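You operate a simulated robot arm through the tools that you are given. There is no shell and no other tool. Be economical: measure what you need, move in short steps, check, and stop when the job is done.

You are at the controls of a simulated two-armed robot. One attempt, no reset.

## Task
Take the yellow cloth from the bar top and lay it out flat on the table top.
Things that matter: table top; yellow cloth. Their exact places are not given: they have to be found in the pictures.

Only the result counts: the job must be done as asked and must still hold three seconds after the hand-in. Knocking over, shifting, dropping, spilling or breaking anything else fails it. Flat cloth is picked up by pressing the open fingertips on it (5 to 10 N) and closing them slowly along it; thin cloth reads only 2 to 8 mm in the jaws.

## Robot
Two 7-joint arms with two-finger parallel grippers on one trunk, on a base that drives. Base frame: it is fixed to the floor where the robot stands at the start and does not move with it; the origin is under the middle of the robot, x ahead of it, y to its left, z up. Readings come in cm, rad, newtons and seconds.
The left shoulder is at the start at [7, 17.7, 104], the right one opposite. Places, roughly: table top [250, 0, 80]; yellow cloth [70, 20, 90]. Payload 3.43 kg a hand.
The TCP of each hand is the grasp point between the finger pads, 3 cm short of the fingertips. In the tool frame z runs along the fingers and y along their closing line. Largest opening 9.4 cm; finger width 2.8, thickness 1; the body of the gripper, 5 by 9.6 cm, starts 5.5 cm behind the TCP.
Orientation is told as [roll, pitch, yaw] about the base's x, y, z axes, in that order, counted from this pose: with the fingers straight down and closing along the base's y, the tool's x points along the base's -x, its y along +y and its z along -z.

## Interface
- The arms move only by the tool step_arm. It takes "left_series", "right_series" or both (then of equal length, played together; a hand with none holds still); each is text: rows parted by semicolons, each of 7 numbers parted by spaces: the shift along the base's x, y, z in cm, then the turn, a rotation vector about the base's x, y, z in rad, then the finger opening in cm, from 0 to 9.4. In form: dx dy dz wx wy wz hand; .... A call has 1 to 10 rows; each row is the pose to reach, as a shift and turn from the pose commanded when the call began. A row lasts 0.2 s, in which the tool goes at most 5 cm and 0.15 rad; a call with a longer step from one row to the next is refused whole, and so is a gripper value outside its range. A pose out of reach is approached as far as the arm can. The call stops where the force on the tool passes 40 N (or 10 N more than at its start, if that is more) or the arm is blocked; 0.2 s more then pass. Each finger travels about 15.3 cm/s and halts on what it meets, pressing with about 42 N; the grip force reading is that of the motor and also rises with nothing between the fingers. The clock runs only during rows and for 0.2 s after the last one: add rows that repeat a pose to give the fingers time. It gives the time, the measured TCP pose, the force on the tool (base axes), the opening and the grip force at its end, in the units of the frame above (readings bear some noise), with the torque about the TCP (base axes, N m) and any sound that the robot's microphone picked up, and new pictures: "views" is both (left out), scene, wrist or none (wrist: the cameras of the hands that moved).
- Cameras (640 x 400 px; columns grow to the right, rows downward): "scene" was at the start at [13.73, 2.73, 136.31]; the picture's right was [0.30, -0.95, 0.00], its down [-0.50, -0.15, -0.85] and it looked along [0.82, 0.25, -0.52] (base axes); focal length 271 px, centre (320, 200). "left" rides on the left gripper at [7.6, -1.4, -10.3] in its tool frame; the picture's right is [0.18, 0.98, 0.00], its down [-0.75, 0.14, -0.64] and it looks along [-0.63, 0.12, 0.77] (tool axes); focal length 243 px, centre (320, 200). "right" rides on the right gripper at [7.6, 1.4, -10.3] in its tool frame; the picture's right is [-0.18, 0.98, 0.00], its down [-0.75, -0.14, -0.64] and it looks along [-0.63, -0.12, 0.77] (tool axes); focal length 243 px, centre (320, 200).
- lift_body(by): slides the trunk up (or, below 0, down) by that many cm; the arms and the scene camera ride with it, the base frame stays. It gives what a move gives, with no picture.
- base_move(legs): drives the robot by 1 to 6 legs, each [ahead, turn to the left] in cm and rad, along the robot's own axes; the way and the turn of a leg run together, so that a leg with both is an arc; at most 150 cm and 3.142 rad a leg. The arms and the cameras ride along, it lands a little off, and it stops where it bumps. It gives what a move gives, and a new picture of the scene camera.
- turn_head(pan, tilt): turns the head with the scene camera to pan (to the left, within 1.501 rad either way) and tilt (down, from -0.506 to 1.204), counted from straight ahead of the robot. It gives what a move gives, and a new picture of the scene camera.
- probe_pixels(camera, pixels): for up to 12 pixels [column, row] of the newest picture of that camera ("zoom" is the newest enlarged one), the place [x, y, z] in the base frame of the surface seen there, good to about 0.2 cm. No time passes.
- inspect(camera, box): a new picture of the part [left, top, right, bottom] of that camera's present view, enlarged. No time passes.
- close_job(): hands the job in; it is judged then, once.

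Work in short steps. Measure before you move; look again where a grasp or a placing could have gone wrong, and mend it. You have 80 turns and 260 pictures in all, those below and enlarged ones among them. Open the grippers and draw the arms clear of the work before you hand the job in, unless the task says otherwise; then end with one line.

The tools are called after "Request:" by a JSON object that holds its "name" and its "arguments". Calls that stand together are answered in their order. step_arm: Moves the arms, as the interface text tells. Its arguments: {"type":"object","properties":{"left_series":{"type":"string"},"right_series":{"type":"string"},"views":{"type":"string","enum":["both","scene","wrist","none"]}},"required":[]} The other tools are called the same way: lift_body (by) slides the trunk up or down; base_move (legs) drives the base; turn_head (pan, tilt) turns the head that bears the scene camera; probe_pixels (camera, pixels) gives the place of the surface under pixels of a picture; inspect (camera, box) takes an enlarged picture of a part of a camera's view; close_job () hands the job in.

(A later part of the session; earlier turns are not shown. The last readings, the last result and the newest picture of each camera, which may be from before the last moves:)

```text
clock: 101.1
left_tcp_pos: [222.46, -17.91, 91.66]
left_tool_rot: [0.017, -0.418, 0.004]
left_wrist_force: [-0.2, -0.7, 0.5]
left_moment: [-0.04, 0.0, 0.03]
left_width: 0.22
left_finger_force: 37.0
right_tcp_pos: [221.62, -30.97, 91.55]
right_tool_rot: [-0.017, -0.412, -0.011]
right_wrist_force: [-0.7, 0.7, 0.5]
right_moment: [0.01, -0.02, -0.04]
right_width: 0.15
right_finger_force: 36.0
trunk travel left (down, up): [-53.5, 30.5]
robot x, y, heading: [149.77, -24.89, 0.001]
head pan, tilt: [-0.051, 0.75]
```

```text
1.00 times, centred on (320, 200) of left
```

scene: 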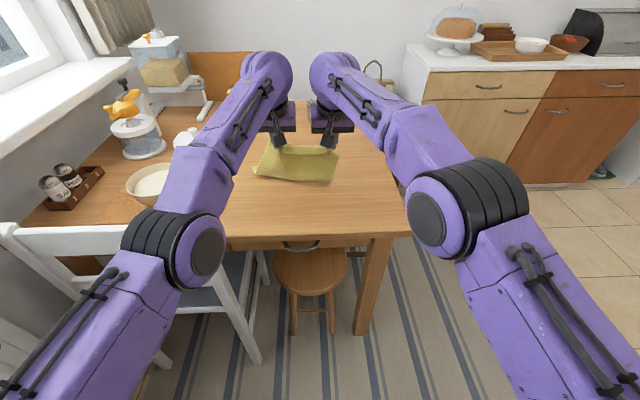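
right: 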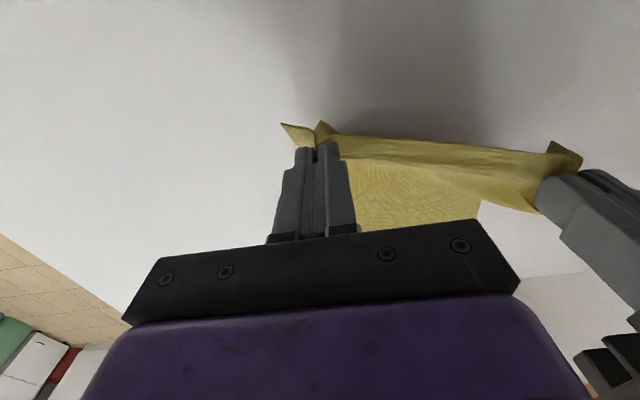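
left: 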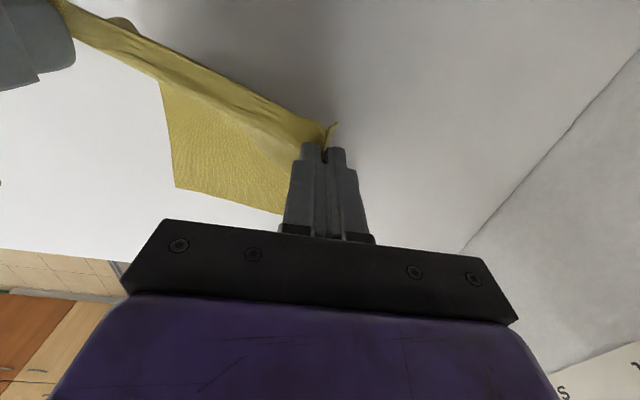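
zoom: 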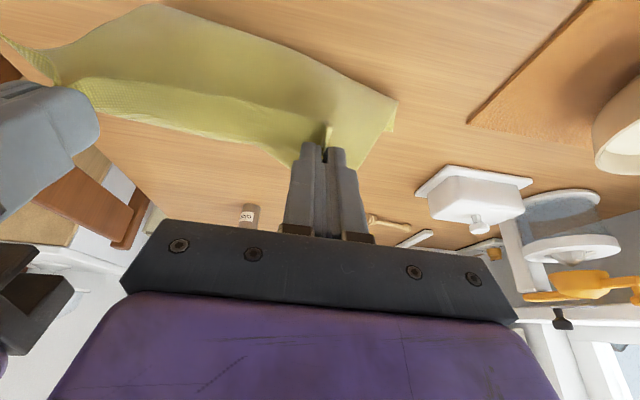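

A clear fold runs along the bottom with the laid part beneath pointing away, as wanted. I probe the fold line and continue.

Request:
{"name": "probe_pixels", "arguments": {"camera": "zoom", "pixels": [[155, 235], [350, 150], [130, 90]]}}

Request:
{"name": "probe_pixels", "arguments": {"camera": "scene", "pixels": [[272, 175], [300, 179], [325, 180], [268, 168], [300, 168], [268, 178], [300, 183]]}}

Request:
{"name": "base_move", "arguments": {"legs": [[-4, 0]]}}

Request:
{"name": "inspect", "arguments": {"camera": "scene", "box": [230, 90, 390, 220]}}

```text
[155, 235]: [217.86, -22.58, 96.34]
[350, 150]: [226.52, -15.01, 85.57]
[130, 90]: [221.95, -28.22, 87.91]
```

```text
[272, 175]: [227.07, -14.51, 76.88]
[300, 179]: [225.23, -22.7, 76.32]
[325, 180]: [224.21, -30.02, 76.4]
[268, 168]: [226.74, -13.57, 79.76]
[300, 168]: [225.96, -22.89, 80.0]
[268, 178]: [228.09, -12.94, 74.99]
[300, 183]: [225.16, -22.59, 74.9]
```

```text
clock: 102.0
left_tcp_pos: [218.57, -17.84, 91.78]
left_tool_rot: [0.017, -0.418, 0.005]
left_wrist_force: [0.3, 0.0, 0.7]
left_moment: [0.0, 0.0, 0.04]
left_width: 0.24
left_finger_force: 37.2
right_tcp_pos: [217.7, -30.98, 91.58]
right_tool_rot: [-0.018, -0.413, -0.008]
right_wrist_force: [0.5, 1.2, -0.7]
right_moment: [0.01, 0.0, -0.05]
right_width: 0.16
right_finger_force: 36.3
trunk travel left (down, up): [-53.5, 30.5]
robot x, y, heading: [145.69, -24.75, 0.005]
head pan, tilt: [-0.051, 0.75]
```

scene: 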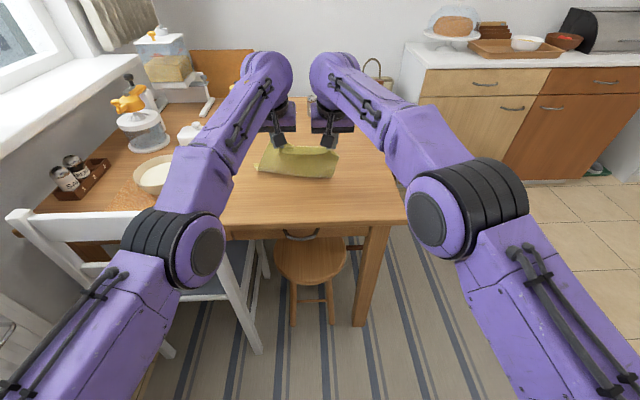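

```text
3.08 times, centred on (310, 155) of scene
```

zoom: 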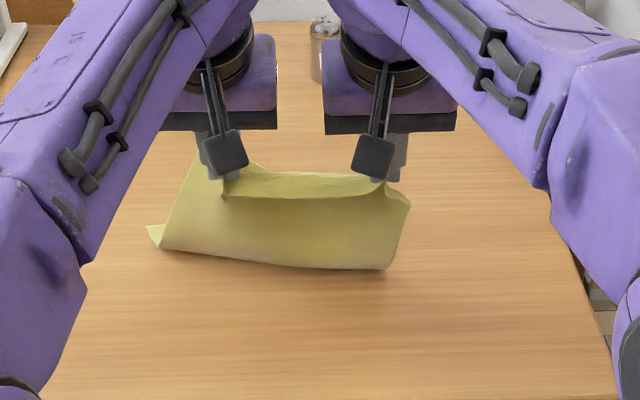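

Fold follows correctly, but backing too eagerly dragged the far edge to ≈233, so it would end at the table's near edge. I raise, drive forward and redo it with lowering and backing more equal.

Request:
{"name": "lift_body", "arguments": {"by": 18}}

Request:
{"name": "base_move", "arguments": {"legs": [[25, 0]]}}

Request:
{"name": "lift_body", "arguments": {"by": -7.5}}

Request:
{"name": "inspect", "arguments": {"camera": "scene", "box": [230, 120, 390, 250]}}

```text
clock: 104.0
left_tcp_pos: [218.72, -17.82, 109.62]
left_tool_rot: [0.016, -0.417, 0.005]
left_wrist_force: [-0.6, -0.5, 0.2]
left_moment: [-0.04, -0.06, 0.06]
left_width: 0.2
left_finger_force: 36.6
right_tcp_pos: [217.83, -30.99, 109.56]
right_tool_rot: [-0.018, -0.413, -0.01]
right_wrist_force: [0.4, 1.2, -0.1]
right_moment: [0.01, 0.02, -0.04]
right_width: 0.14
right_finger_force: 36.1
trunk travel left (down, up): [-71.5, 12.5]
robot x, y, heading: [145.88, -25.05, 0.001]
head pan, tilt: [-0.051, 0.75]
```

```text
clock: 105.8
left_tcp_pos: [243.69, -17.43, 109.72]
left_tool_rot: [0.015, -0.417, 0.009]
left_wrist_force: [0.0, -0.2, 0.7]
left_moment: [-0.03, -0.02, -0.01]
left_width: 0.24
left_finger_force: 36.8
right_tcp_pos: [242.91, -30.52, 109.52]
right_tool_rot: [-0.017, -0.413, -0.005]
right_wrist_force: [0.8, 0.8, 0.7]
right_moment: [0.04, -0.01, -0.06]
right_width: 0.16
right_finger_force: 36.4
trunk travel left (down, up): [-71.5, 12.5]
robot x, y, heading: [170.9, -25.42, 0.006]
head pan, tilt: [-0.051, 0.75]
```

scene: 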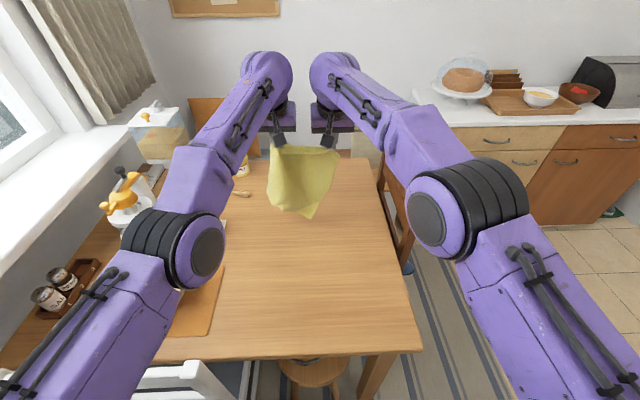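

```text
clock: 107.0
left_tcp_pos: [243.72, -17.39, 102.21]
left_tool_rot: [0.019, -0.415, 0.009]
left_wrist_force: [-0.8, -1.2, -0.4]
left_moment: [-0.03, 0.03, 0.02]
left_width: 0.24
left_finger_force: 36.5
right_tcp_pos: [243.04, -30.55, 102.1]
right_tool_rot: [-0.018, -0.412, -0.005]
right_wrist_force: [-0.1, 0.5, 0.0]
right_moment: [0.05, 0.01, -0.05]
right_width: 0.17
right_finger_force: 36.3
trunk travel left (down, up): [-64.0, 20.0]
robot x, y, heading: [170.96, -24.96, 0.009]
head pan, tilt: [-0.051, 0.75]
```

```text
3.08 times, centred on (310, 185) of scene
```

zoom: 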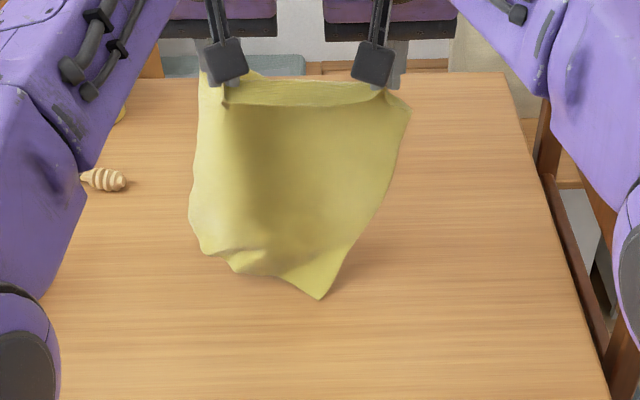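

Contact begins with a corner toward me. I back 4 cm to make the edge trail, then alternate −3 down / −3 back.

Request:
{"name": "base_move", "arguments": {"legs": [[-4, 0]]}}

Request:
{"name": "lift_body", "arguments": {"by": -3}}

Request:
{"name": "base_move", "arguments": {"legs": [[-3.5, 0]]}}

Request:
{"name": "inspect", "arguments": {"camera": "scene", "box": [230, 120, 390, 250]}}

Request:
{"name": "lift_body", "arguments": {"by": -4}}

Request:
{"name": "base_move", "arguments": {"legs": [[-3, 0]]}}

Request:
{"name": "inspect", "arguments": {"camera": "scene", "box": [230, 120, 390, 250]}}

Request:
{"name": "probe_pixels", "arguments": {"camera": "zoom", "pixels": [[200, 190], [260, 205], [320, 208], [370, 205], [260, 240]]}}

```text
clock: 107.8
left_tcp_pos: [239.88, -17.45, 101.97]
left_tool_rot: [0.017, -0.415, 0.008]
left_wrist_force: [-0.2, -0.5, 0.0]
left_moment: [-0.03, 0.01, -0.01]
left_width: 0.23
left_finger_force: 36.7
right_tcp_pos: [239.02, -30.72, 101.85]
right_tool_rot: [-0.017, -0.41, -0.006]
right_wrist_force: [0.7, 0.1, -0.7]
right_moment: [0.0, 0.01, -0.04]
right_width: 0.11
right_finger_force: 36.5
trunk travel left (down, up): [-64.0, 20.0]
robot x, y, heading: [167.05, -24.94, 0.01]
head pan, tilt: [-0.051, 0.75]
```

scene: 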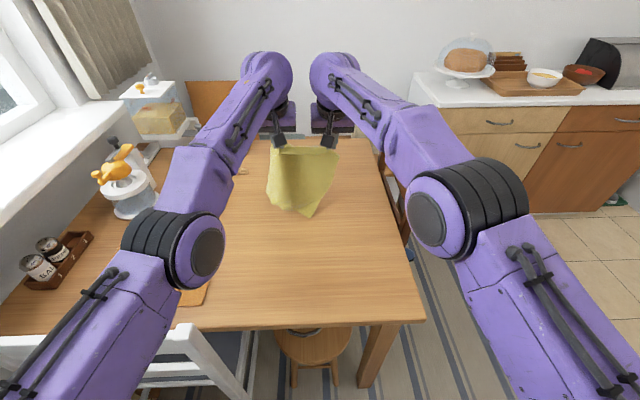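

```text
clock: 108.6
left_tcp_pos: [239.64, -17.52, 99.16]
left_tool_rot: [0.017, -0.419, 0.01]
left_wrist_force: [-0.6, 0.2, -0.1]
left_moment: [-0.06, 0.0, 0.03]
left_width: 0.23
left_finger_force: 36.5
right_tcp_pos: [238.87, -30.7, 99.2]
right_tool_rot: [-0.016, -0.413, -0.005]
right_wrist_force: [-0.4, 0.8, -0.5]
right_moment: [0.01, 0.0, -0.03]
right_width: 0.14
right_finger_force: 36.5
trunk travel left (down, up): [-61.0, 23.0]
robot x, y, heading: [166.52, -25.05, 0.002]
head pan, tilt: [-0.051, 0.75]
```

```text
clock: 109.4
left_tcp_pos: [236.53, -17.45, 98.94]
left_tool_rot: [0.017, -0.417, 0.009]
left_wrist_force: [0.5, -0.3, 0.3]
left_moment: [-0.03, 0.05, 0.01]
left_width: 0.2
left_finger_force: 36.7
right_tcp_pos: [235.61, -30.61, 98.85]
right_tool_rot: [-0.018, -0.41, -0.006]
right_wrist_force: [0.6, -0.3, 0.6]
right_moment: [0.02, 0.02, 0.01]
right_width: 0.14
right_finger_force: 35.8
trunk travel left (down, up): [-61.0, 23.0]
robot x, y, heading: [163.25, -24.85, 0.01]
head pan, tilt: [-0.051, 0.75]
```

scene: 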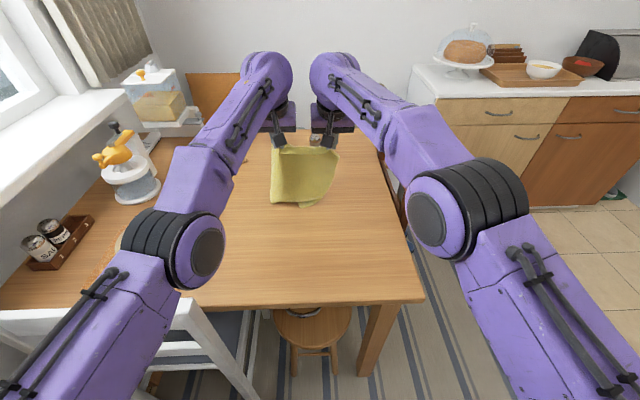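

```text
3.08 times, centred on (310, 185) of scene
```

zoom: 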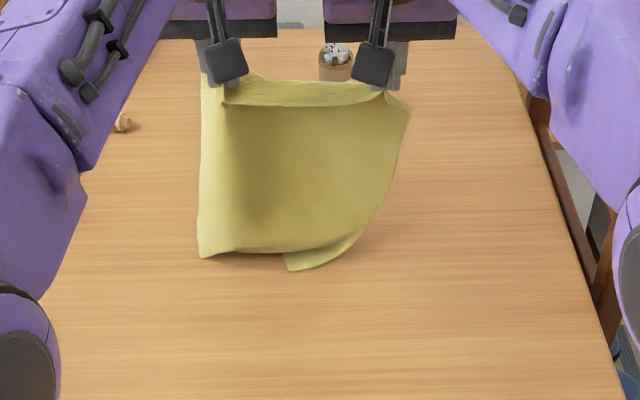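

```text
clock: 110.3
left_tcp_pos: [236.3, -17.44, 95.2]
left_tool_rot: [0.017, -0.416, 0.01]
left_wrist_force: [0.3, -0.6, 1.1]
left_moment: [-0.01, 0.04, 0.04]
left_width: 0.22
left_finger_force: 36.8
right_tcp_pos: [235.48, -30.58, 94.98]
right_tool_rot: [-0.016, -0.413, -0.005]
right_wrist_force: [0.6, 1.0, -0.7]
right_moment: [0.02, 0.0, 0.0]
right_width: 0.16
right_finger_force: 36.1
trunk travel left (down, up): [-57.0, 27.0]
robot x, y, heading: [163.09, -25.32, 0.01]
head pan, tilt: [-0.051, 0.75]
```

```text
clock: 111.1
left_tcp_pos: [233.43, -17.44, 94.99]
left_tool_rot: [0.019, -0.415, 0.009]
left_wrist_force: [0.1, -1.0, 0.8]
left_moment: [-0.01, 0.02, 0.05]
left_width: 0.22
left_finger_force: 36.6
right_tcp_pos: [232.64, -30.65, 94.91]
right_tool_rot: [-0.017, -0.411, -0.007]
right_wrist_force: [0.1, 0.0, -0.6]
right_moment: [-0.02, -0.01, -0.02]
right_width: 0.16
right_finger_force: 36.0
trunk travel left (down, up): [-57.0, 27.0]
robot x, y, heading: [160.17, -25.39, 0.01]
head pan, tilt: [-0.051, 0.75]
```

scene: 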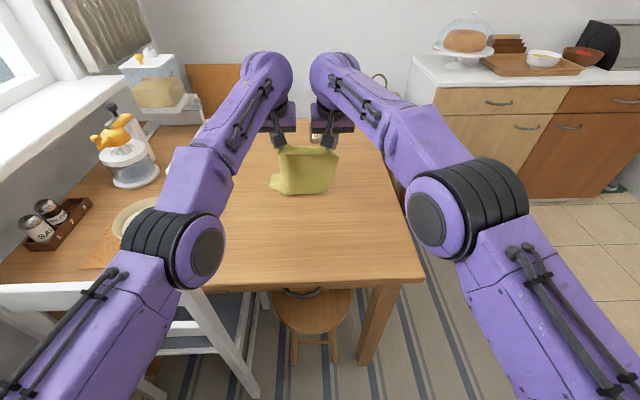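

```text
3.08 times, centred on (310, 185) of scene
```

zoom: 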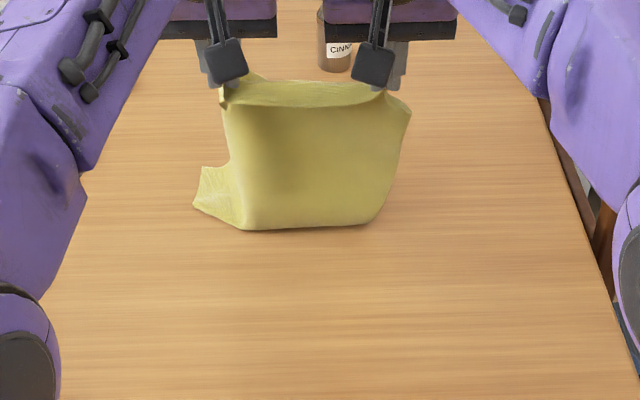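

```text
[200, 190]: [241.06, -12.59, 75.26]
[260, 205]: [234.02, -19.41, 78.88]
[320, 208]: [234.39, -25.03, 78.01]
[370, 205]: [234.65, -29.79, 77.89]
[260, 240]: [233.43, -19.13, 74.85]
```

Now it goes well: the fold is at x≈234 below the hands and the laid flat part reaches past x=241. I continue with equal steps.

Request:
{"name": "lift_body", "arguments": {"by": -3.5}}

Request:
{"name": "base_move", "arguments": {"legs": [[-3.5, 0]]}}

Request:
{"name": "lift_body", "arguments": {"by": -3.5}}

Request:
{"name": "base_move", "arguments": {"legs": [[-3.5, 0]]}}

Request:
{"name": "lift_body", "arguments": {"by": -3}}

Request:
{"name": "base_move", "arguments": {"legs": [[-3.5, 0]]}}

Request:
{"name": "inspect", "arguments": {"camera": "scene", "box": [230, 100, 390, 230]}}

Request:
{"name": "inspect", "arguments": {"camera": "left", "box": [0, 0, 640, 400]}}

```text
clock: 111.9
left_tcp_pos: [233.36, -17.42, 91.57]
left_tool_rot: [0.017, -0.417, 0.008]
left_wrist_force: [-0.1, -0.2, 0.1]
left_moment: [0.02, 0.01, 0.01]
left_width: 0.21
left_finger_force: 37.0
right_tcp_pos: [232.5, -30.67, 91.59]
right_tool_rot: [-0.018, -0.408, -0.006]
right_wrist_force: [-0.1, -0.2, 0.1]
right_moment: [0.04, 0.04, -0.05]
right_width: 0.15
right_finger_force: 36.2
trunk travel left (down, up): [-53.5, 30.5]
robot x, y, heading: [160.18, -24.96, 0.003]
head pan, tilt: [-0.051, 0.75]
```

```text
clock: 112.7
left_tcp_pos: [229.89, -17.55, 91.65]
left_tool_rot: [0.017, -0.416, 0.01]
left_wrist_force: [-0.6, 0.0, 0.7]
left_moment: [-0.04, 0.01, 0.05]
left_width: 0.23
left_finger_force: 36.9
right_tcp_pos: [229.15, -30.75, 91.44]
right_tool_rot: [-0.016, -0.411, -0.005]
right_wrist_force: [-0.6, -0.5, 1.0]
right_moment: [0.03, -0.01, 0.0]
right_width: 0.15
right_finger_force: 35.8
trunk travel left (down, up): [-53.5, 30.5]
robot x, y, heading: [156.96, -24.98, 0.007]
head pan, tilt: [-0.051, 0.75]
```

scene: 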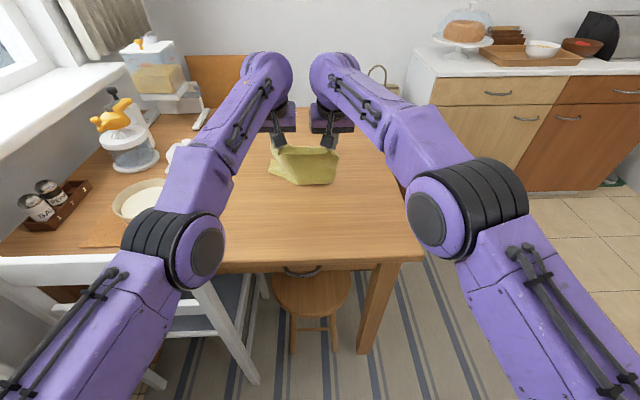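

```text
clock: 113.5
left_tcp_pos: [229.93, -17.47, 88.01]
left_tool_rot: [0.016, -0.416, 0.008]
left_wrist_force: [-0.4, -1.4, -0.4]
left_moment: [-0.03, -0.01, 0.01]
left_width: 0.22
left_finger_force: 37.2
right_tcp_pos: [229.16, -30.69, 87.96]
right_tool_rot: [-0.018, -0.41, -0.005]
right_wrist_force: [-0.1, -0.4, 0.3]
right_moment: [-0.01, -0.04, -0.04]
right_width: 0.16
right_finger_force: 36.7
trunk travel left (down, up): [-50.0, 34.0]
robot x, y, heading: [156.66, -25.09, 0.009]
head pan, tilt: [-0.051, 0.75]
```

```text
clock: 114.4
left_tcp_pos: [226.51, -17.65, 88.06]
left_tool_rot: [0.017, -0.417, 0.009]
left_wrist_force: [-0.3, -0.6, 0.2]
left_moment: [-0.02, -0.02, 0.03]
left_width: 0.21
left_finger_force: 37.4
right_tcp_pos: [225.61, -30.71, 88.02]
right_tool_rot: [-0.018, -0.41, -0.007]
right_wrist_force: [-0.2, 0.4, 0.2]
right_moment: [-0.01, 0.0, -0.03]
right_width: 0.16
right_finger_force: 36.3
trunk travel left (down, up): [-50.0, 34.0]
robot x, y, heading: [153.55, -25.2, 0.006]
head pan, tilt: [-0.051, 0.75]
```

scene: 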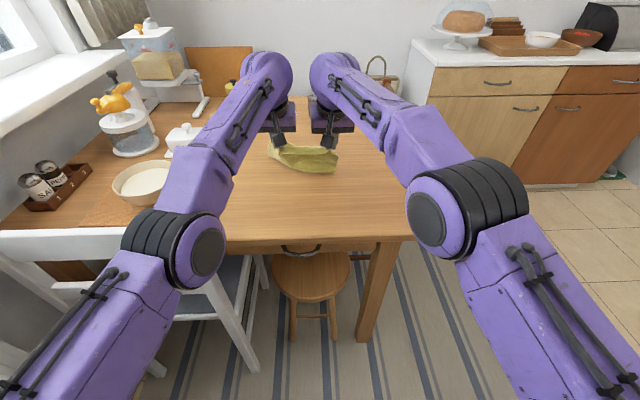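

```text
clock: 115.1
left_tcp_pos: [226.5, -17.48, 85.04]
left_tool_rot: [0.017, -0.417, 0.009]
left_wrist_force: [-0.2, -0.2, -0.1]
left_moment: [0.01, -0.01, 0.03]
left_width: 0.22
left_finger_force: 37.0
right_tcp_pos: [225.71, -30.7, 84.97]
right_tool_rot: [-0.018, -0.408, -0.003]
right_wrist_force: [0.7, 0.3, 0.4]
right_moment: [0.0, 0.0, -0.02]
right_width: 0.16
right_finger_force: 36.5
trunk travel left (down, up): [-47.0, 37.0]
robot x, y, heading: [153.18, -25.24, 0.008]
head pan, tilt: [-0.051, 0.75]
```

```text
clock: 116.0
left_tcp_pos: [222.88, -17.37, 85.18]
left_tool_rot: [0.018, -0.418, 0.01]
left_wrist_force: [0.1, -1.5, 0.0]
left_moment: [-0.06, 0.0, 0.01]
left_width: 0.2
left_finger_force: 36.8
right_tcp_pos: [222.14, -30.8, 85.04]
right_tool_rot: [-0.017, -0.411, -0.006]
right_wrist_force: [-0.2, 0.8, -0.4]
right_moment: [0.01, -0.02, -0.06]
right_width: 0.14
right_finger_force: 35.8
trunk travel left (down, up): [-47.0, 37.0]
robot x, y, heading: [150.25, -25.03, 0.007]
head pan, tilt: [-0.051, 0.75]
```

scene: 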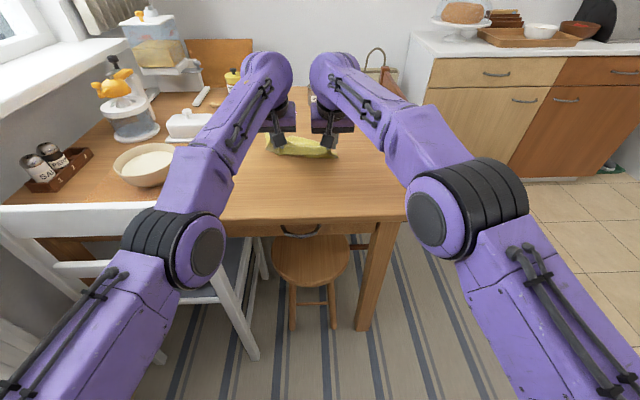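

```text
3.08 times, centred on (310, 165) of scene
```

zoom: 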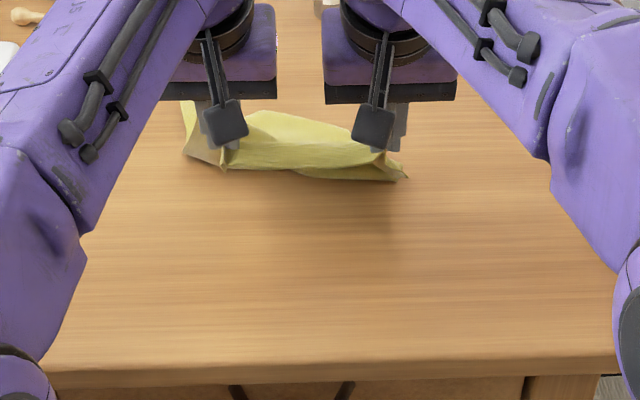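

```text
1.00 times, centred on (320, 200) of left
```

zoom: 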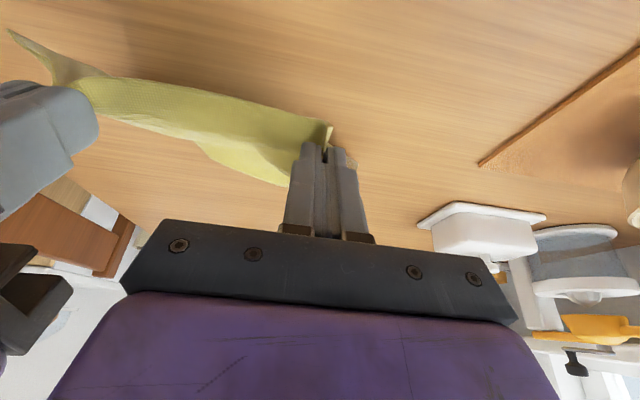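

The fold has turned over and the cloth trails forward. I continue down toward the table.

Request:
{"name": "base_move", "arguments": {"legs": [[-2.5, 0]]}}

Request:
{"name": "lift_body", "arguments": {"by": -3}}

Request:
{"name": "base_move", "arguments": {"legs": [[-2, 0]]}}

Request:
{"name": "lift_body", "arguments": {"by": -2.2}}

Request:
{"name": "turn_head", "arguments": {"pan": -0.05, "tilt": 0.65}}

Request:
{"name": "inspect", "arguments": {"camera": "scene", "box": [220, 60, 400, 240]}}

Request:
{"name": "inspect", "arguments": {"camera": "right", "box": [0, 0, 640, 400]}}

```text
clock: 116.8
left_tcp_pos: [220.53, -17.65, 85.11]
left_tool_rot: [0.017, -0.417, 0.008]
left_wrist_force: [-0.9, -1.6, 0.3]
left_moment: [-0.03, -0.02, -0.01]
left_width: 0.22
left_finger_force: 36.8
right_tcp_pos: [219.71, -30.91, 84.99]
right_tool_rot: [-0.019, -0.413, -0.008]
right_wrist_force: [-0.7, 0.6, 0.9]
right_moment: [0.04, 0.04, -0.03]
right_width: 0.16
right_finger_force: 36.1
trunk travel left (down, up): [-47.0, 37.0]
robot x, y, heading: [147.79, -25.11, 0.005]
head pan, tilt: [-0.051, 0.75]
```

scene: 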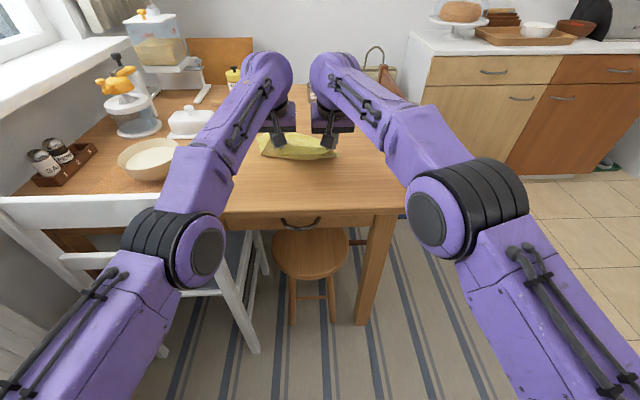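

```text
clock: 117.5
left_tcp_pos: [220.65, -17.53, 82.13]
left_tool_rot: [0.018, -0.416, 0.008]
left_wrist_force: [-0.1, -0.8, 0.3]
left_moment: [-0.05, -0.02, 0.07]
left_width: 0.21
left_finger_force: 37.0
right_tcp_pos: [219.83, -30.94, 82.04]
right_tool_rot: [-0.016, -0.409, -0.008]
right_wrist_force: [-1.1, 1.3, 0.6]
right_moment: [0.02, 0.01, -0.05]
right_width: 0.16
right_finger_force: 36.2
trunk travel left (down, up): [-44.0, 40.0]
robot x, y, heading: [147.45, -25.28, 0.008]
head pan, tilt: [-0.051, 0.75]
```

```text
clock: 118.3
left_tcp_pos: [218.62, -17.59, 81.98]
left_tool_rot: [0.018, -0.417, 0.009]
left_wrist_force: [-0.2, -0.7, -1.0]
left_moment: [0.01, 0.0, 0.04]
left_width: 0.24
left_finger_force: 37.2
right_tcp_pos: [217.66, -30.88, 82.09]
right_tool_rot: [-0.016, -0.412, -0.006]
right_wrist_force: [-0.9, 0.8, 0.9]
right_moment: [-0.01, -0.02, -0.04]
right_width: 0.15
right_finger_force: 36.3
trunk travel left (down, up): [-44.0, 40.0]
robot x, y, heading: [145.96, -24.91, 0.007]
head pan, tilt: [-0.051, 0.75]
```

scene: 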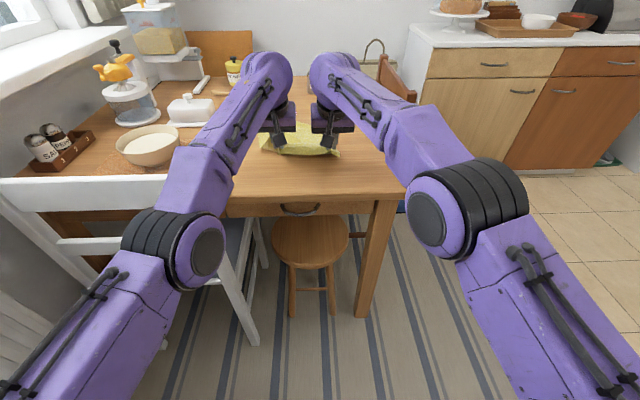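

```text
clock: 119.0
left_tcp_pos: [218.55, -17.58, 79.95]
left_tool_rot: [0.016, -0.416, 0.009]
left_wrist_force: [0.6, -0.2, -0.2]
left_moment: [-0.03, -0.01, 0.02]
left_width: 0.21
left_finger_force: 36.9
right_tcp_pos: [217.82, -30.77, 79.9]
right_tool_rot: [-0.017, -0.41, -0.009]
right_wrist_force: [-0.1, 0.8, 0.9]
right_moment: [0.05, -0.01, -0.03]
right_width: 0.13
right_finger_force: 36.1
trunk travel left (down, up): [-41.8, 42.2]
robot x, y, heading: [145.65, -25.21, 0.007]
head pan, tilt: [-0.051, 0.75]
```

```text
clock: 119.7
left_tcp_pos: [218.57, -17.52, 79.78]
left_tool_rot: [0.019, -0.416, 0.008]
left_wrist_force: [-1.0, -0.7, -0.8]
left_moment: [-0.01, -0.04, 0.03]
left_width: 0.23
left_finger_force: 36.6
right_tcp_pos: [217.89, -30.71, 79.73]
right_tool_rot: [-0.017, -0.411, -0.008]
right_wrist_force: [0.8, 0.9, 0.2]
right_moment: [0.01, 0.01, -0.04]
right_width: 0.14
right_finger_force: 36.3
trunk travel left (down, up): [-41.8, 42.2]
robot x, y, heading: [145.6, -24.83, 0.007]
head pan, tilt: [-0.051, 0.649]
```

scene: 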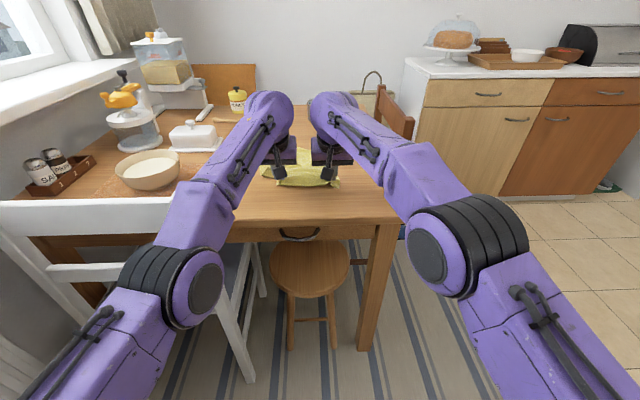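

```text
2.22 times, centred on (310, 150) of scene
```

zoom: 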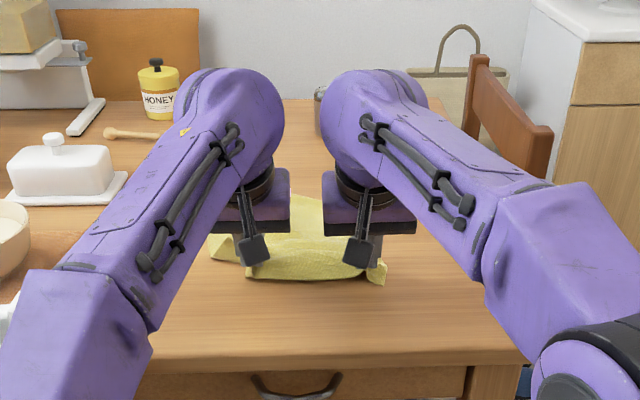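

```text
1.00 times, centred on (320, 200) of right
```

zoom: 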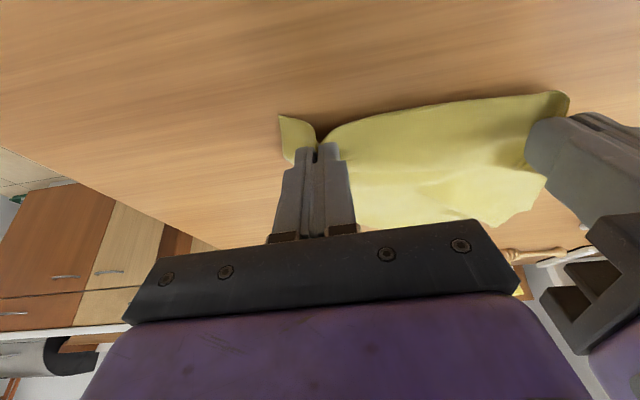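

The cloth lies trailing forward with slight bulges. I pull back 3 cm to draw it taut and come down to about the table.

Request:
{"name": "base_move", "arguments": {"legs": [[-3, 0]]}}

Request:
{"name": "lift_body", "arguments": {"by": -0.8}}

Request:
{"name": "lift_body", "arguments": {"by": -0.4}}

Request:
{"name": "inspect", "arguments": {"camera": "left", "box": [0, 0, 640, 400]}}

Request:
{"name": "inspect", "arguments": {"camera": "right", "box": [0, 0, 640, 400]}}

```text
clock: 120.5
left_tcp_pos: [215.6, -17.67, 79.93]
left_tool_rot: [0.016, -0.417, 0.007]
left_wrist_force: [0.6, -1.3, 0.0]
left_moment: [-0.01, -0.01, 0.03]
left_width: 0.22
left_finger_force: 36.9
right_tcp_pos: [214.67, -30.91, 79.83]
right_tool_rot: [-0.018, -0.412, -0.007]
right_wrist_force: [0.0, 0.3, 0.0]
right_moment: [0.04, -0.04, -0.03]
right_width: 0.14
right_finger_force: 35.7
trunk travel left (down, up): [-41.8, 42.2]
robot x, y, heading: [142.16, -25.0, 0.001]
head pan, tilt: [-0.051, 0.649]
```

scene: 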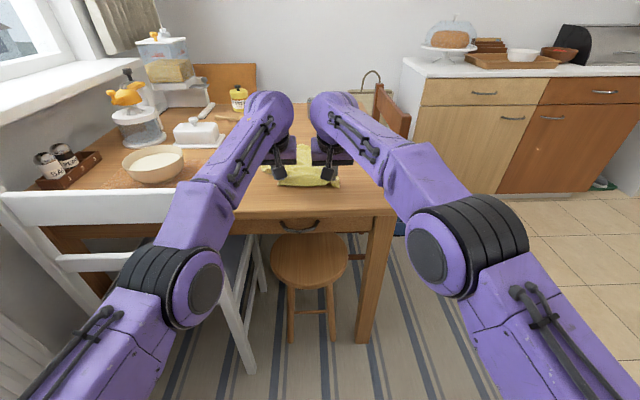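

```text
clock: 121.1
left_tcp_pos: [215.65, -17.82, 79.03]
left_tool_rot: [0.017, -0.416, 0.006]
left_wrist_force: [0.3, -1.0, 0.2]
left_moment: [-0.02, 0.03, 0.05]
left_width: 0.22
left_finger_force: 37.0
right_tcp_pos: [214.76, -30.85, 78.95]
right_tool_rot: [-0.017, -0.412, -0.006]
right_wrist_force: [-0.5, 0.8, -0.1]
right_moment: [-0.01, 0.0, 0.0]
right_width: 0.16
right_finger_force: 36.0
trunk travel left (down, up): [-41.0, 43.0]
robot x, y, heading: [142.46, -25.32, 0.01]
head pan, tilt: [-0.051, 0.649]
```

```text
clock: 121.6
left_tcp_pos: [215.67, -17.79, 78.78]
left_tool_rot: [0.018, -0.417, 0.006]
left_wrist_force: [1.0, -1.4, 1.0]
left_moment: [-0.03, 0.01, 0.04]
left_width: 0.22
left_finger_force: 36.6
right_tcp_pos: [214.72, -30.93, 78.56]
right_tool_rot: [-0.017, -0.413, -0.007]
right_wrist_force: [-0.6, 0.5, 0.3]
right_moment: [0.02, 0.04, -0.02]
right_width: 0.17
right_finger_force: 36.2
trunk travel left (down, up): [-40.6, 43.4]
robot x, y, heading: [142.47, -25.71, 0.006]
head pan, tilt: [-0.051, 0.649]
```

```text
1.00 times, centred on (320, 200) of left
```

zoom: 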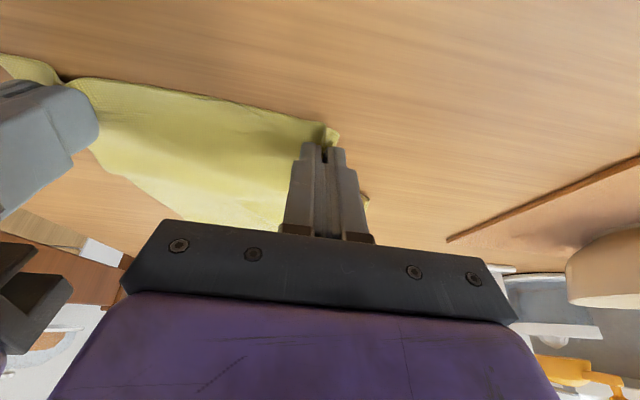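

```text
1.00 times, centred on (320, 200) of right
```

zoom: 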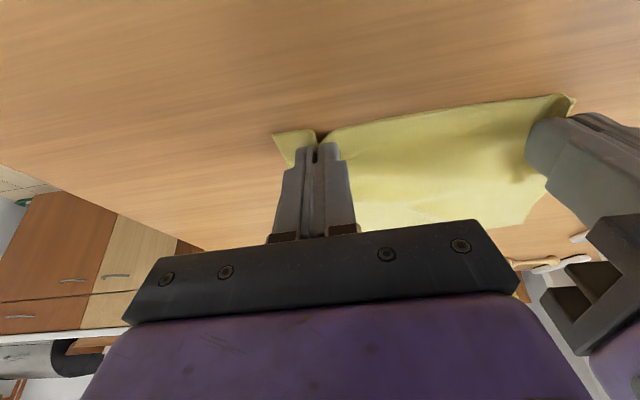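

The cloth is nearly flat; the fingertips are ~3 mm above the table. I lower a touch more and open the fingers slowly to unbunch the corners.

Request:
{"name": "lift_body", "arguments": {"by": -0.4}}

Request:
{"name": "step_arm", "arguments": {"left_series": "0 0 0 0 0 0 0.4;0 0 0 0 0 0 0.8;0 0 0 0 0 0 1.3;0 0 0 0 0 0 1.8;0 0 0 0 0 0 2.4;0 0 0 0 0 0 3;0 0 0 0 0 0 3", "right_series": "0 0 0 0 0 0 0.4;0 0 0 0 0 0 0.8;0 0 0 0 0 0 1.3;0 0 0 0 0 0 1.8;0 0 0 0 0 0 2.4;0 0 0 0 0 0 3;0 0 0 0 0 0 3", "views": "wrist"}}

```text
clock: 122.2
left_tcp_pos: [215.61, -17.81, 78.54]
left_tool_rot: [0.018, -0.421, 0.01]
left_wrist_force: [0.9, 0.5, 6.6]
left_moment: [-0.05, -0.02, 0.01]
left_width: 0.22
left_finger_force: 36.9
right_tcp_pos: [214.55, -30.87, 78.43]
right_tool_rot: [-0.018, -0.415, -0.007]
right_wrist_force: [1.9, 0.8, 7.1]
right_moment: [0.01, -0.04, -0.03]
right_width: 0.16
right_finger_force: 36.5
trunk travel left (down, up): [-40.2, 43.8]
robot x, y, heading: [142.33, -25.37, -0.0]
head pan, tilt: [-0.051, 0.649]
```

```text
clock: 123.8
left_tcp_pos: [215.49, -17.72, 78.5]
left_tool_rot: [0.018, -0.419, 0.006]
left_wrist_force: [-0.2, 1.5, 3.5]
left_moment: [-0.02, -0.05, -0.03]
left_width: 2.94
left_finger_force: 0.1
right_tcp_pos: [214.55, -31.06, 78.49]
right_tool_rot: [-0.018, -0.415, -0.008]
right_wrist_force: [0.8, -2.9, 13.8]
right_moment: [0.09, -0.06, -0.03]
right_width: 2.71
right_finger_force: 0.1
trunk travel left (down, up): [-40.2, 43.8]
robot x, y, heading: [142.69, -25.12, 0.01]
head pan, tilt: [-0.051, 0.649]
```

right: 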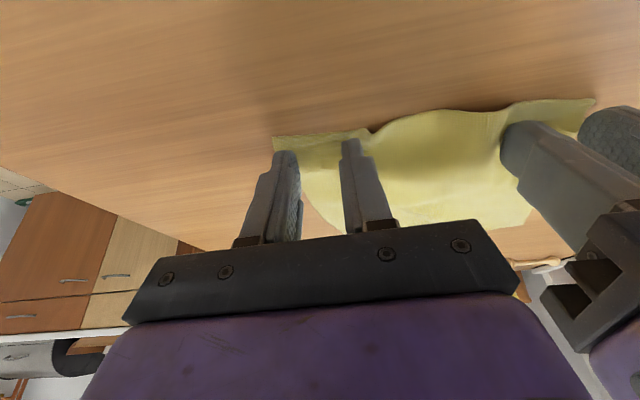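
left: 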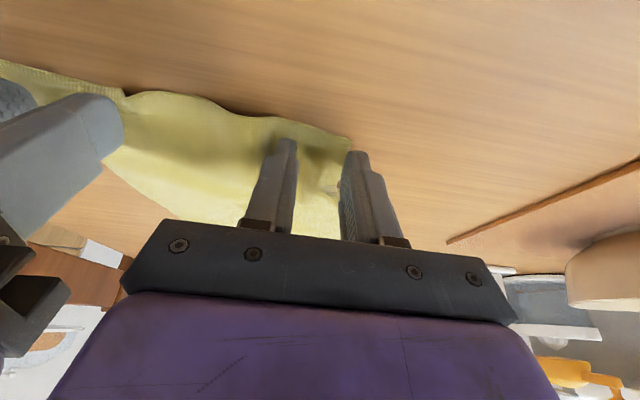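

The corners opened up, leaving slight slack in the middle. With the light pressure kept, I draw the hands apart 1.2 cm each to stretch it.

Request:
{"name": "step_arm", "arguments": {"left_series": "0 0.3 0 0 0 0 3;0.1 0.6 0 0 0 0 3;0.1 0.9 0 0 0 0 3;0.2 1.2 0 0 0 0 3;0.2 1.2 0 0 0 0 3", "right_series": "0 -0.3 0 0 0 0 3;0 -0.6 0 0 0 0 3;0 -0.9 0 0 0 0 3;0 -1.2 0 0 0 0 3;0 -1.2 0 0 0 0 3", "views": "wrist"}}

```text
clock: 125.0
left_tcp_pos: [215.65, -16.55, 78.48]
left_tool_rot: [0.018, -0.417, 0.007]
left_wrist_force: [-0.9, -1.7, 5.5]
left_moment: [-0.15, 0.0, -0.04]
left_width: 3.07
left_finger_force: 1.1
right_tcp_pos: [214.65, -32.02, 78.46]
right_tool_rot: [-0.018, -0.415, -0.007]
right_wrist_force: [-0.3, 4.1, 14.6]
right_moment: [0.37, -0.02, 0.02]
right_width: 3.09
right_finger_force: 0.6
trunk travel left (down, up): [-40.2, 43.8]
robot x, y, heading: [142.3, -25.09, 0.005]
head pan, tilt: [-0.051, 0.649]
```

right: 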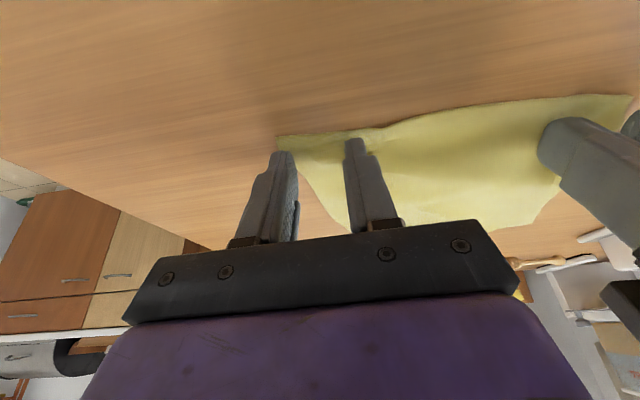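
left: 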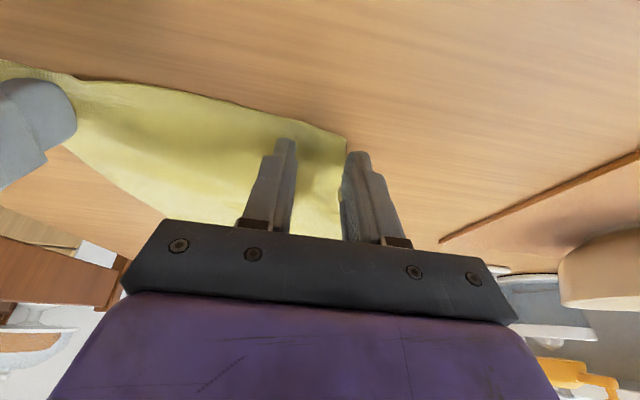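

The near edge is now flat and straight. I lift the hands straight up with the trunk and look at the whole cloth.

Request:
{"name": "lift_body", "arguments": {"by": 3}}

Request:
{"name": "lift_body", "arguments": {"by": 35}}

Request:
{"name": "turn_head", "arguments": {"pan": 0.0, "tilt": 0.7}}

Request:
{"name": "inspect", "arguments": {"camera": "right", "box": [0, 0, 640, 400]}}

```text
clock: 125.7
left_tcp_pos: [215.9, -16.52, 81.14]
left_tool_rot: [0.02, -0.412, 0.008]
left_wrist_force: [0.4, -0.5, -0.8]
left_moment: [0.01, 0.0, 0.0]
left_width: 3.01
left_finger_force: 0.1
right_tcp_pos: [214.86, -32.31, 80.96]
right_tool_rot: [-0.018, -0.409, -0.006]
right_wrist_force: [-0.1, 0.4, 0.5]
right_moment: [-0.01, -0.03, 0.02]
right_width: 2.98
right_finger_force: 0.0
trunk travel left (down, up): [-43.2, 40.8]
robot x, y, heading: [142.78, -24.9, 0.008]
head pan, tilt: [-0.051, 0.649]
```

```text
clock: 129.1
left_tcp_pos: [215.93, -16.64, 116.25]
left_tool_rot: [0.019, -0.414, 0.007]
left_wrist_force: [-0.5, -0.5, 0.4]
left_moment: [0.02, 0.0, 0.04]
left_width: 2.98
left_finger_force: 0.1
right_tcp_pos: [214.72, -32.04, 116.17]
right_tool_rot: [-0.018, -0.411, -0.006]
right_wrist_force: [0.3, 0.0, 0.3]
right_moment: [0.01, 0.02, 0.0]
right_width: 2.98
right_finger_force: 0.0
trunk travel left (down, up): [-78.2, 5.8]
robot x, y, heading: [142.54, -25.37, 0.008]
head pan, tilt: [-0.051, 0.649]
```

```text
clock: 129.8
left_tcp_pos: [215.97, -16.49, 116.16]
left_tool_rot: [0.018, -0.414, 0.007]
left_wrist_force: [0.2, 0.4, -0.5]
left_moment: [-0.02, -0.02, 0.0]
left_width: 3.01
left_finger_force: 0.1
right_tcp_pos: [214.83, -32.13, 116.21]
right_tool_rot: [-0.018, -0.41, -0.008]
right_wrist_force: [0.7, -0.6, 0.0]
right_moment: [0.03, -0.02, 0.01]
right_width: 3.01
right_finger_force: 0.1
trunk travel left (down, up): [-78.2, 5.8]
robot x, y, heading: [142.43, -24.97, 0.008]
head pan, tilt: [0.0, 0.7]
```

scene: 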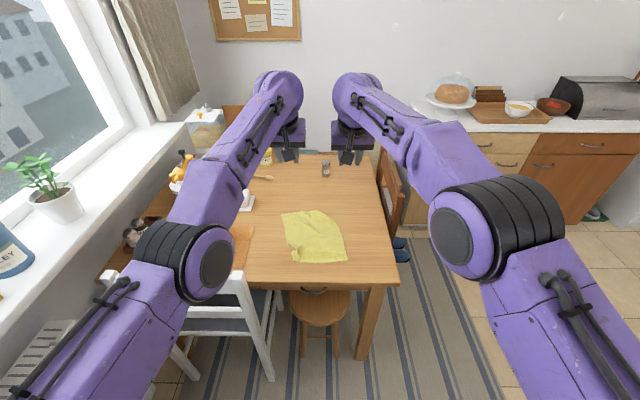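

```text
1.00 times, centred on (320, 200) of right
```

zoom: 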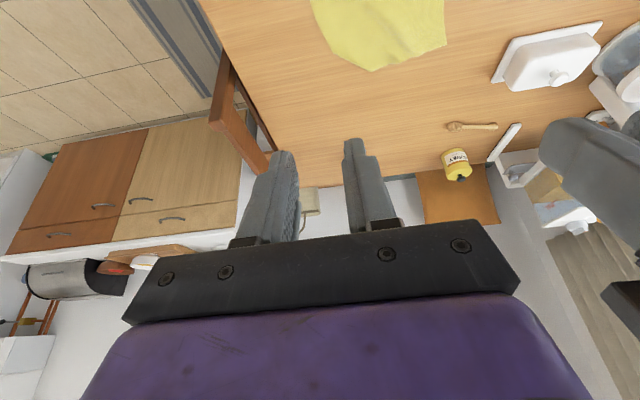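

The cloth is laid out on the table. I enlarge it to check flatness and probe its height at several points.

Request:
{"name": "inspect", "arguments": {"camera": "scene", "box": [260, 190, 370, 280]}}

Request:
{"name": "probe_pixels", "arguments": {"camera": "scene", "pixels": [[283, 214], [322, 211], [346, 258], [293, 259], [315, 240], [292, 248], [288, 238], [335, 240], [300, 225], [320, 255], [325, 220], [300, 255]]}}

```text
4.44 times, centred on (315, 235) of scene
```

zoom: 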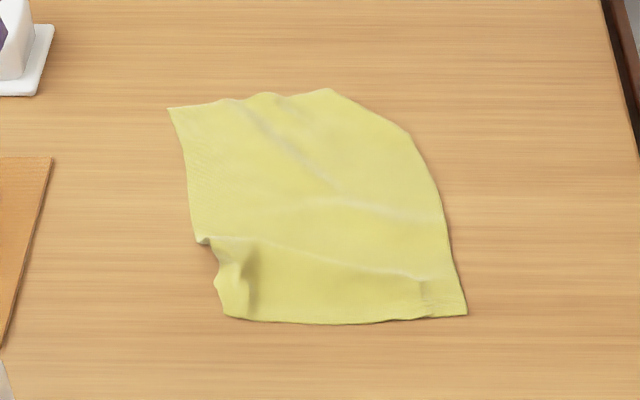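

```text
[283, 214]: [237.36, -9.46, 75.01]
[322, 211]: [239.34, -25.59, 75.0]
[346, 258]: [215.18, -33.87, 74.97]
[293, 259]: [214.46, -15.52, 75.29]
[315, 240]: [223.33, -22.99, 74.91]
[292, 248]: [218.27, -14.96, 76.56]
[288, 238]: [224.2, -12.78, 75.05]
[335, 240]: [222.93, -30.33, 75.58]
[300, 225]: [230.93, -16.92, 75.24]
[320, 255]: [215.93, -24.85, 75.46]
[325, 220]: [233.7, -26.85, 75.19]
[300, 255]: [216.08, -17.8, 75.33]
```

Mostly flat, but two flaws: a raised wrinkle at the near-left corner (zoom (235,270), z 76.6), and the far-right corner seems folded under (zoom (370,110)). I first set up the left hand, closed, over the near-left corner and raise the right out of the way.

Request:
{"name": "base_move", "arguments": {"legs": [[1.5, 0]]}}

Request:
{"name": "step_arm", "arguments": {"left_series": "0 0.4 0 0 0 0 2;0.1 0.8 0 0 0 0 1;0.2 1.3 0 0 0 0 0;0.2 1.3 0 0 0 0 0;0.2 1.3 0 0 0 0 0", "right_series": "-3 -1 3 0 0 0 3;-6 -2 6 0 0 0 3;-9 -4 9 0 0 0 3;-11 -6 12 0 0 0 3;-13 -8 15 0 0 0 3", "views": "none"}}

Request:
{"name": "lift_body", "arguments": {"by": -34}}

Request:
{"name": "inspect", "arguments": {"camera": "left", "box": [0, 0, 640, 400]}}

```text
clock: 130.5
left_tcp_pos: [217.04, -16.52, 116.54]
left_tool_rot: [0.019, -0.417, 0.007]
left_wrist_force: [0.0, 0.6, -0.3]
left_moment: [0.01, 0.0, -0.02]
left_width: 2.97
left_finger_force: 0.1
right_tcp_pos: [215.97, -31.97, 116.48]
right_tool_rot: [-0.018, -0.414, -0.006]
right_wrist_force: [-0.7, 0.3, 0.5]
right_moment: [0.01, -0.02, 0.0]
right_width: 3.0
right_finger_force: 0.0
trunk travel left (down, up): [-78.2, 5.8]
robot x, y, heading: [144.09, -25.38, 0.008]
head pan, tilt: [0.0, 0.7]
```

scene: 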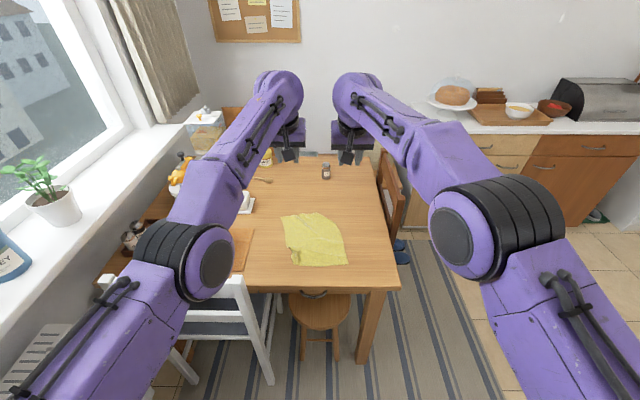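

```text
clock: 131.7
left_tcp_pos: [217.5, -15.41, 116.45]
left_tool_rot: [0.021, -0.416, 0.006]
left_wrist_force: [-0.6, -0.5, -0.5]
left_moment: [0.06, -0.01, 0.0]
left_width: 0.01
left_finger_force: 33.2
right_tcp_pos: [203.09, -40.28, 131.12]
right_tool_rot: [-0.017, -0.415, -0.007]
right_wrist_force: [-0.1, 0.0, 0.1]
right_moment: [0.05, -0.05, 0.03]
right_width: 3.01
right_finger_force: 0.0
trunk travel left (down, up): [-78.2, 5.8]
robot x, y, heading: [144.29, -25.38, 0.006]
head pan, tilt: [0.0, 0.7]
```

```text
clock: 135.1
left_tcp_pos: [217.75, -15.39, 82.4]
left_tool_rot: [0.019, -0.411, 0.006]
left_wrist_force: [0.3, 0.6, -0.3]
left_moment: [-0.03, -0.01, -0.03]
left_width: 0.0
left_finger_force: 32.6
right_tcp_pos: [203.23, -40.08, 97.0]
right_tool_rot: [-0.018, -0.412, -0.007]
right_wrist_force: [-0.6, -1.2, 0.7]
right_moment: [-0.02, -0.01, 0.0]
right_width: 3.0
right_finger_force: 0.0
trunk travel left (down, up): [-44.2, 39.8]
robot x, y, heading: [144.22, -25.41, 0.01]
head pan, tilt: [0.0, 0.7]
```

```text
1.00 times, centred on (320, 200) of left
```

zoom: 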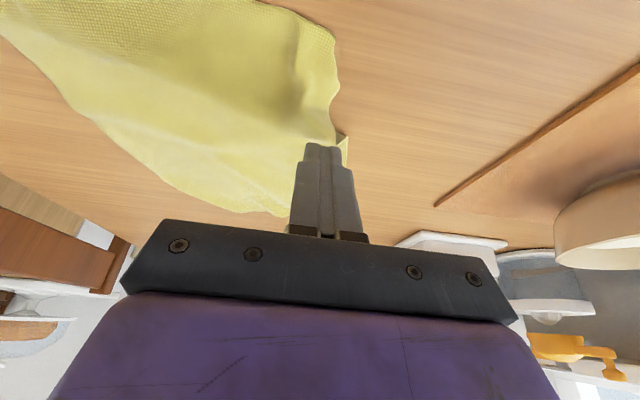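

From this view I probe the near-left corner region: corner (325,25), edge (338,80), notch (335,135), bulge (290,95).

Request:
{"name": "probe_pixels", "arguments": {"camera": "left", "pixels": [[325, 25], [300, 10], [332, 60], [335, 90], [325, 130], [290, 95], [260, 90], [310, 110], [345, 150], [300, 60], [318, 80]]}}

Request:
{"name": "inspect", "arguments": {"camera": "left", "box": [220, 0, 400, 160]}}

```text
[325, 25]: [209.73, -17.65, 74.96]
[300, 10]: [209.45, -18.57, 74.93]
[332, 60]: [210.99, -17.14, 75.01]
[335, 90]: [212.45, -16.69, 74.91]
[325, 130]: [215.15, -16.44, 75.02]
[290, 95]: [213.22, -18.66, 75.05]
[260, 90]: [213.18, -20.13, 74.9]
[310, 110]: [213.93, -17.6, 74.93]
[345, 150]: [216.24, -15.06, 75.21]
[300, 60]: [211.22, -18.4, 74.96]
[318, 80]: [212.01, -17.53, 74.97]
```

```text
2.50 times, centred on (310, 80) of left
```

zoom: 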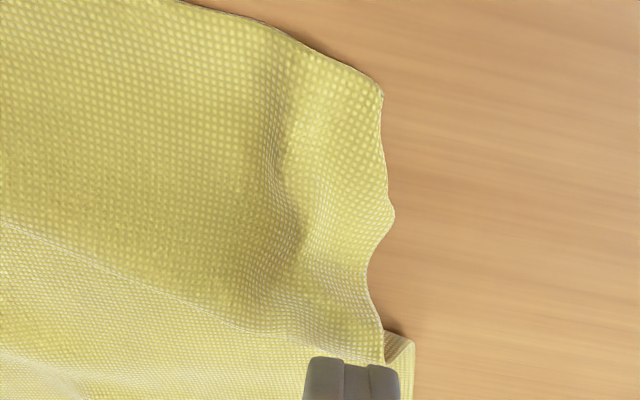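

There's a small transverse pleat across the cloth (ridge from zoom (0,220) to (385,355)) that pulling the near edge toward me would take out. I probe it properly through the enlarged picture.

Request:
{"name": "probe_pixels", "arguments": {"camera": "zoom", "pixels": [[375, 97], [250, 25], [385, 215], [375, 345], [405, 350], [290, 170], [330, 170], [150, 280], [20, 228], [20, 10], [345, 120]]}}

```text
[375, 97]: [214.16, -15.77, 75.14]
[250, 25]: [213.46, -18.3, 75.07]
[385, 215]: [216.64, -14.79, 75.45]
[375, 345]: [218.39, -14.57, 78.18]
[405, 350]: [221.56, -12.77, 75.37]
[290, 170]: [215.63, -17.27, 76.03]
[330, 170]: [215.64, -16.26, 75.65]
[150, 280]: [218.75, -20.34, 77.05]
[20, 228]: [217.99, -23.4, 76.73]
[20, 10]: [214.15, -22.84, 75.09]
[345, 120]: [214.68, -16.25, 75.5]
```

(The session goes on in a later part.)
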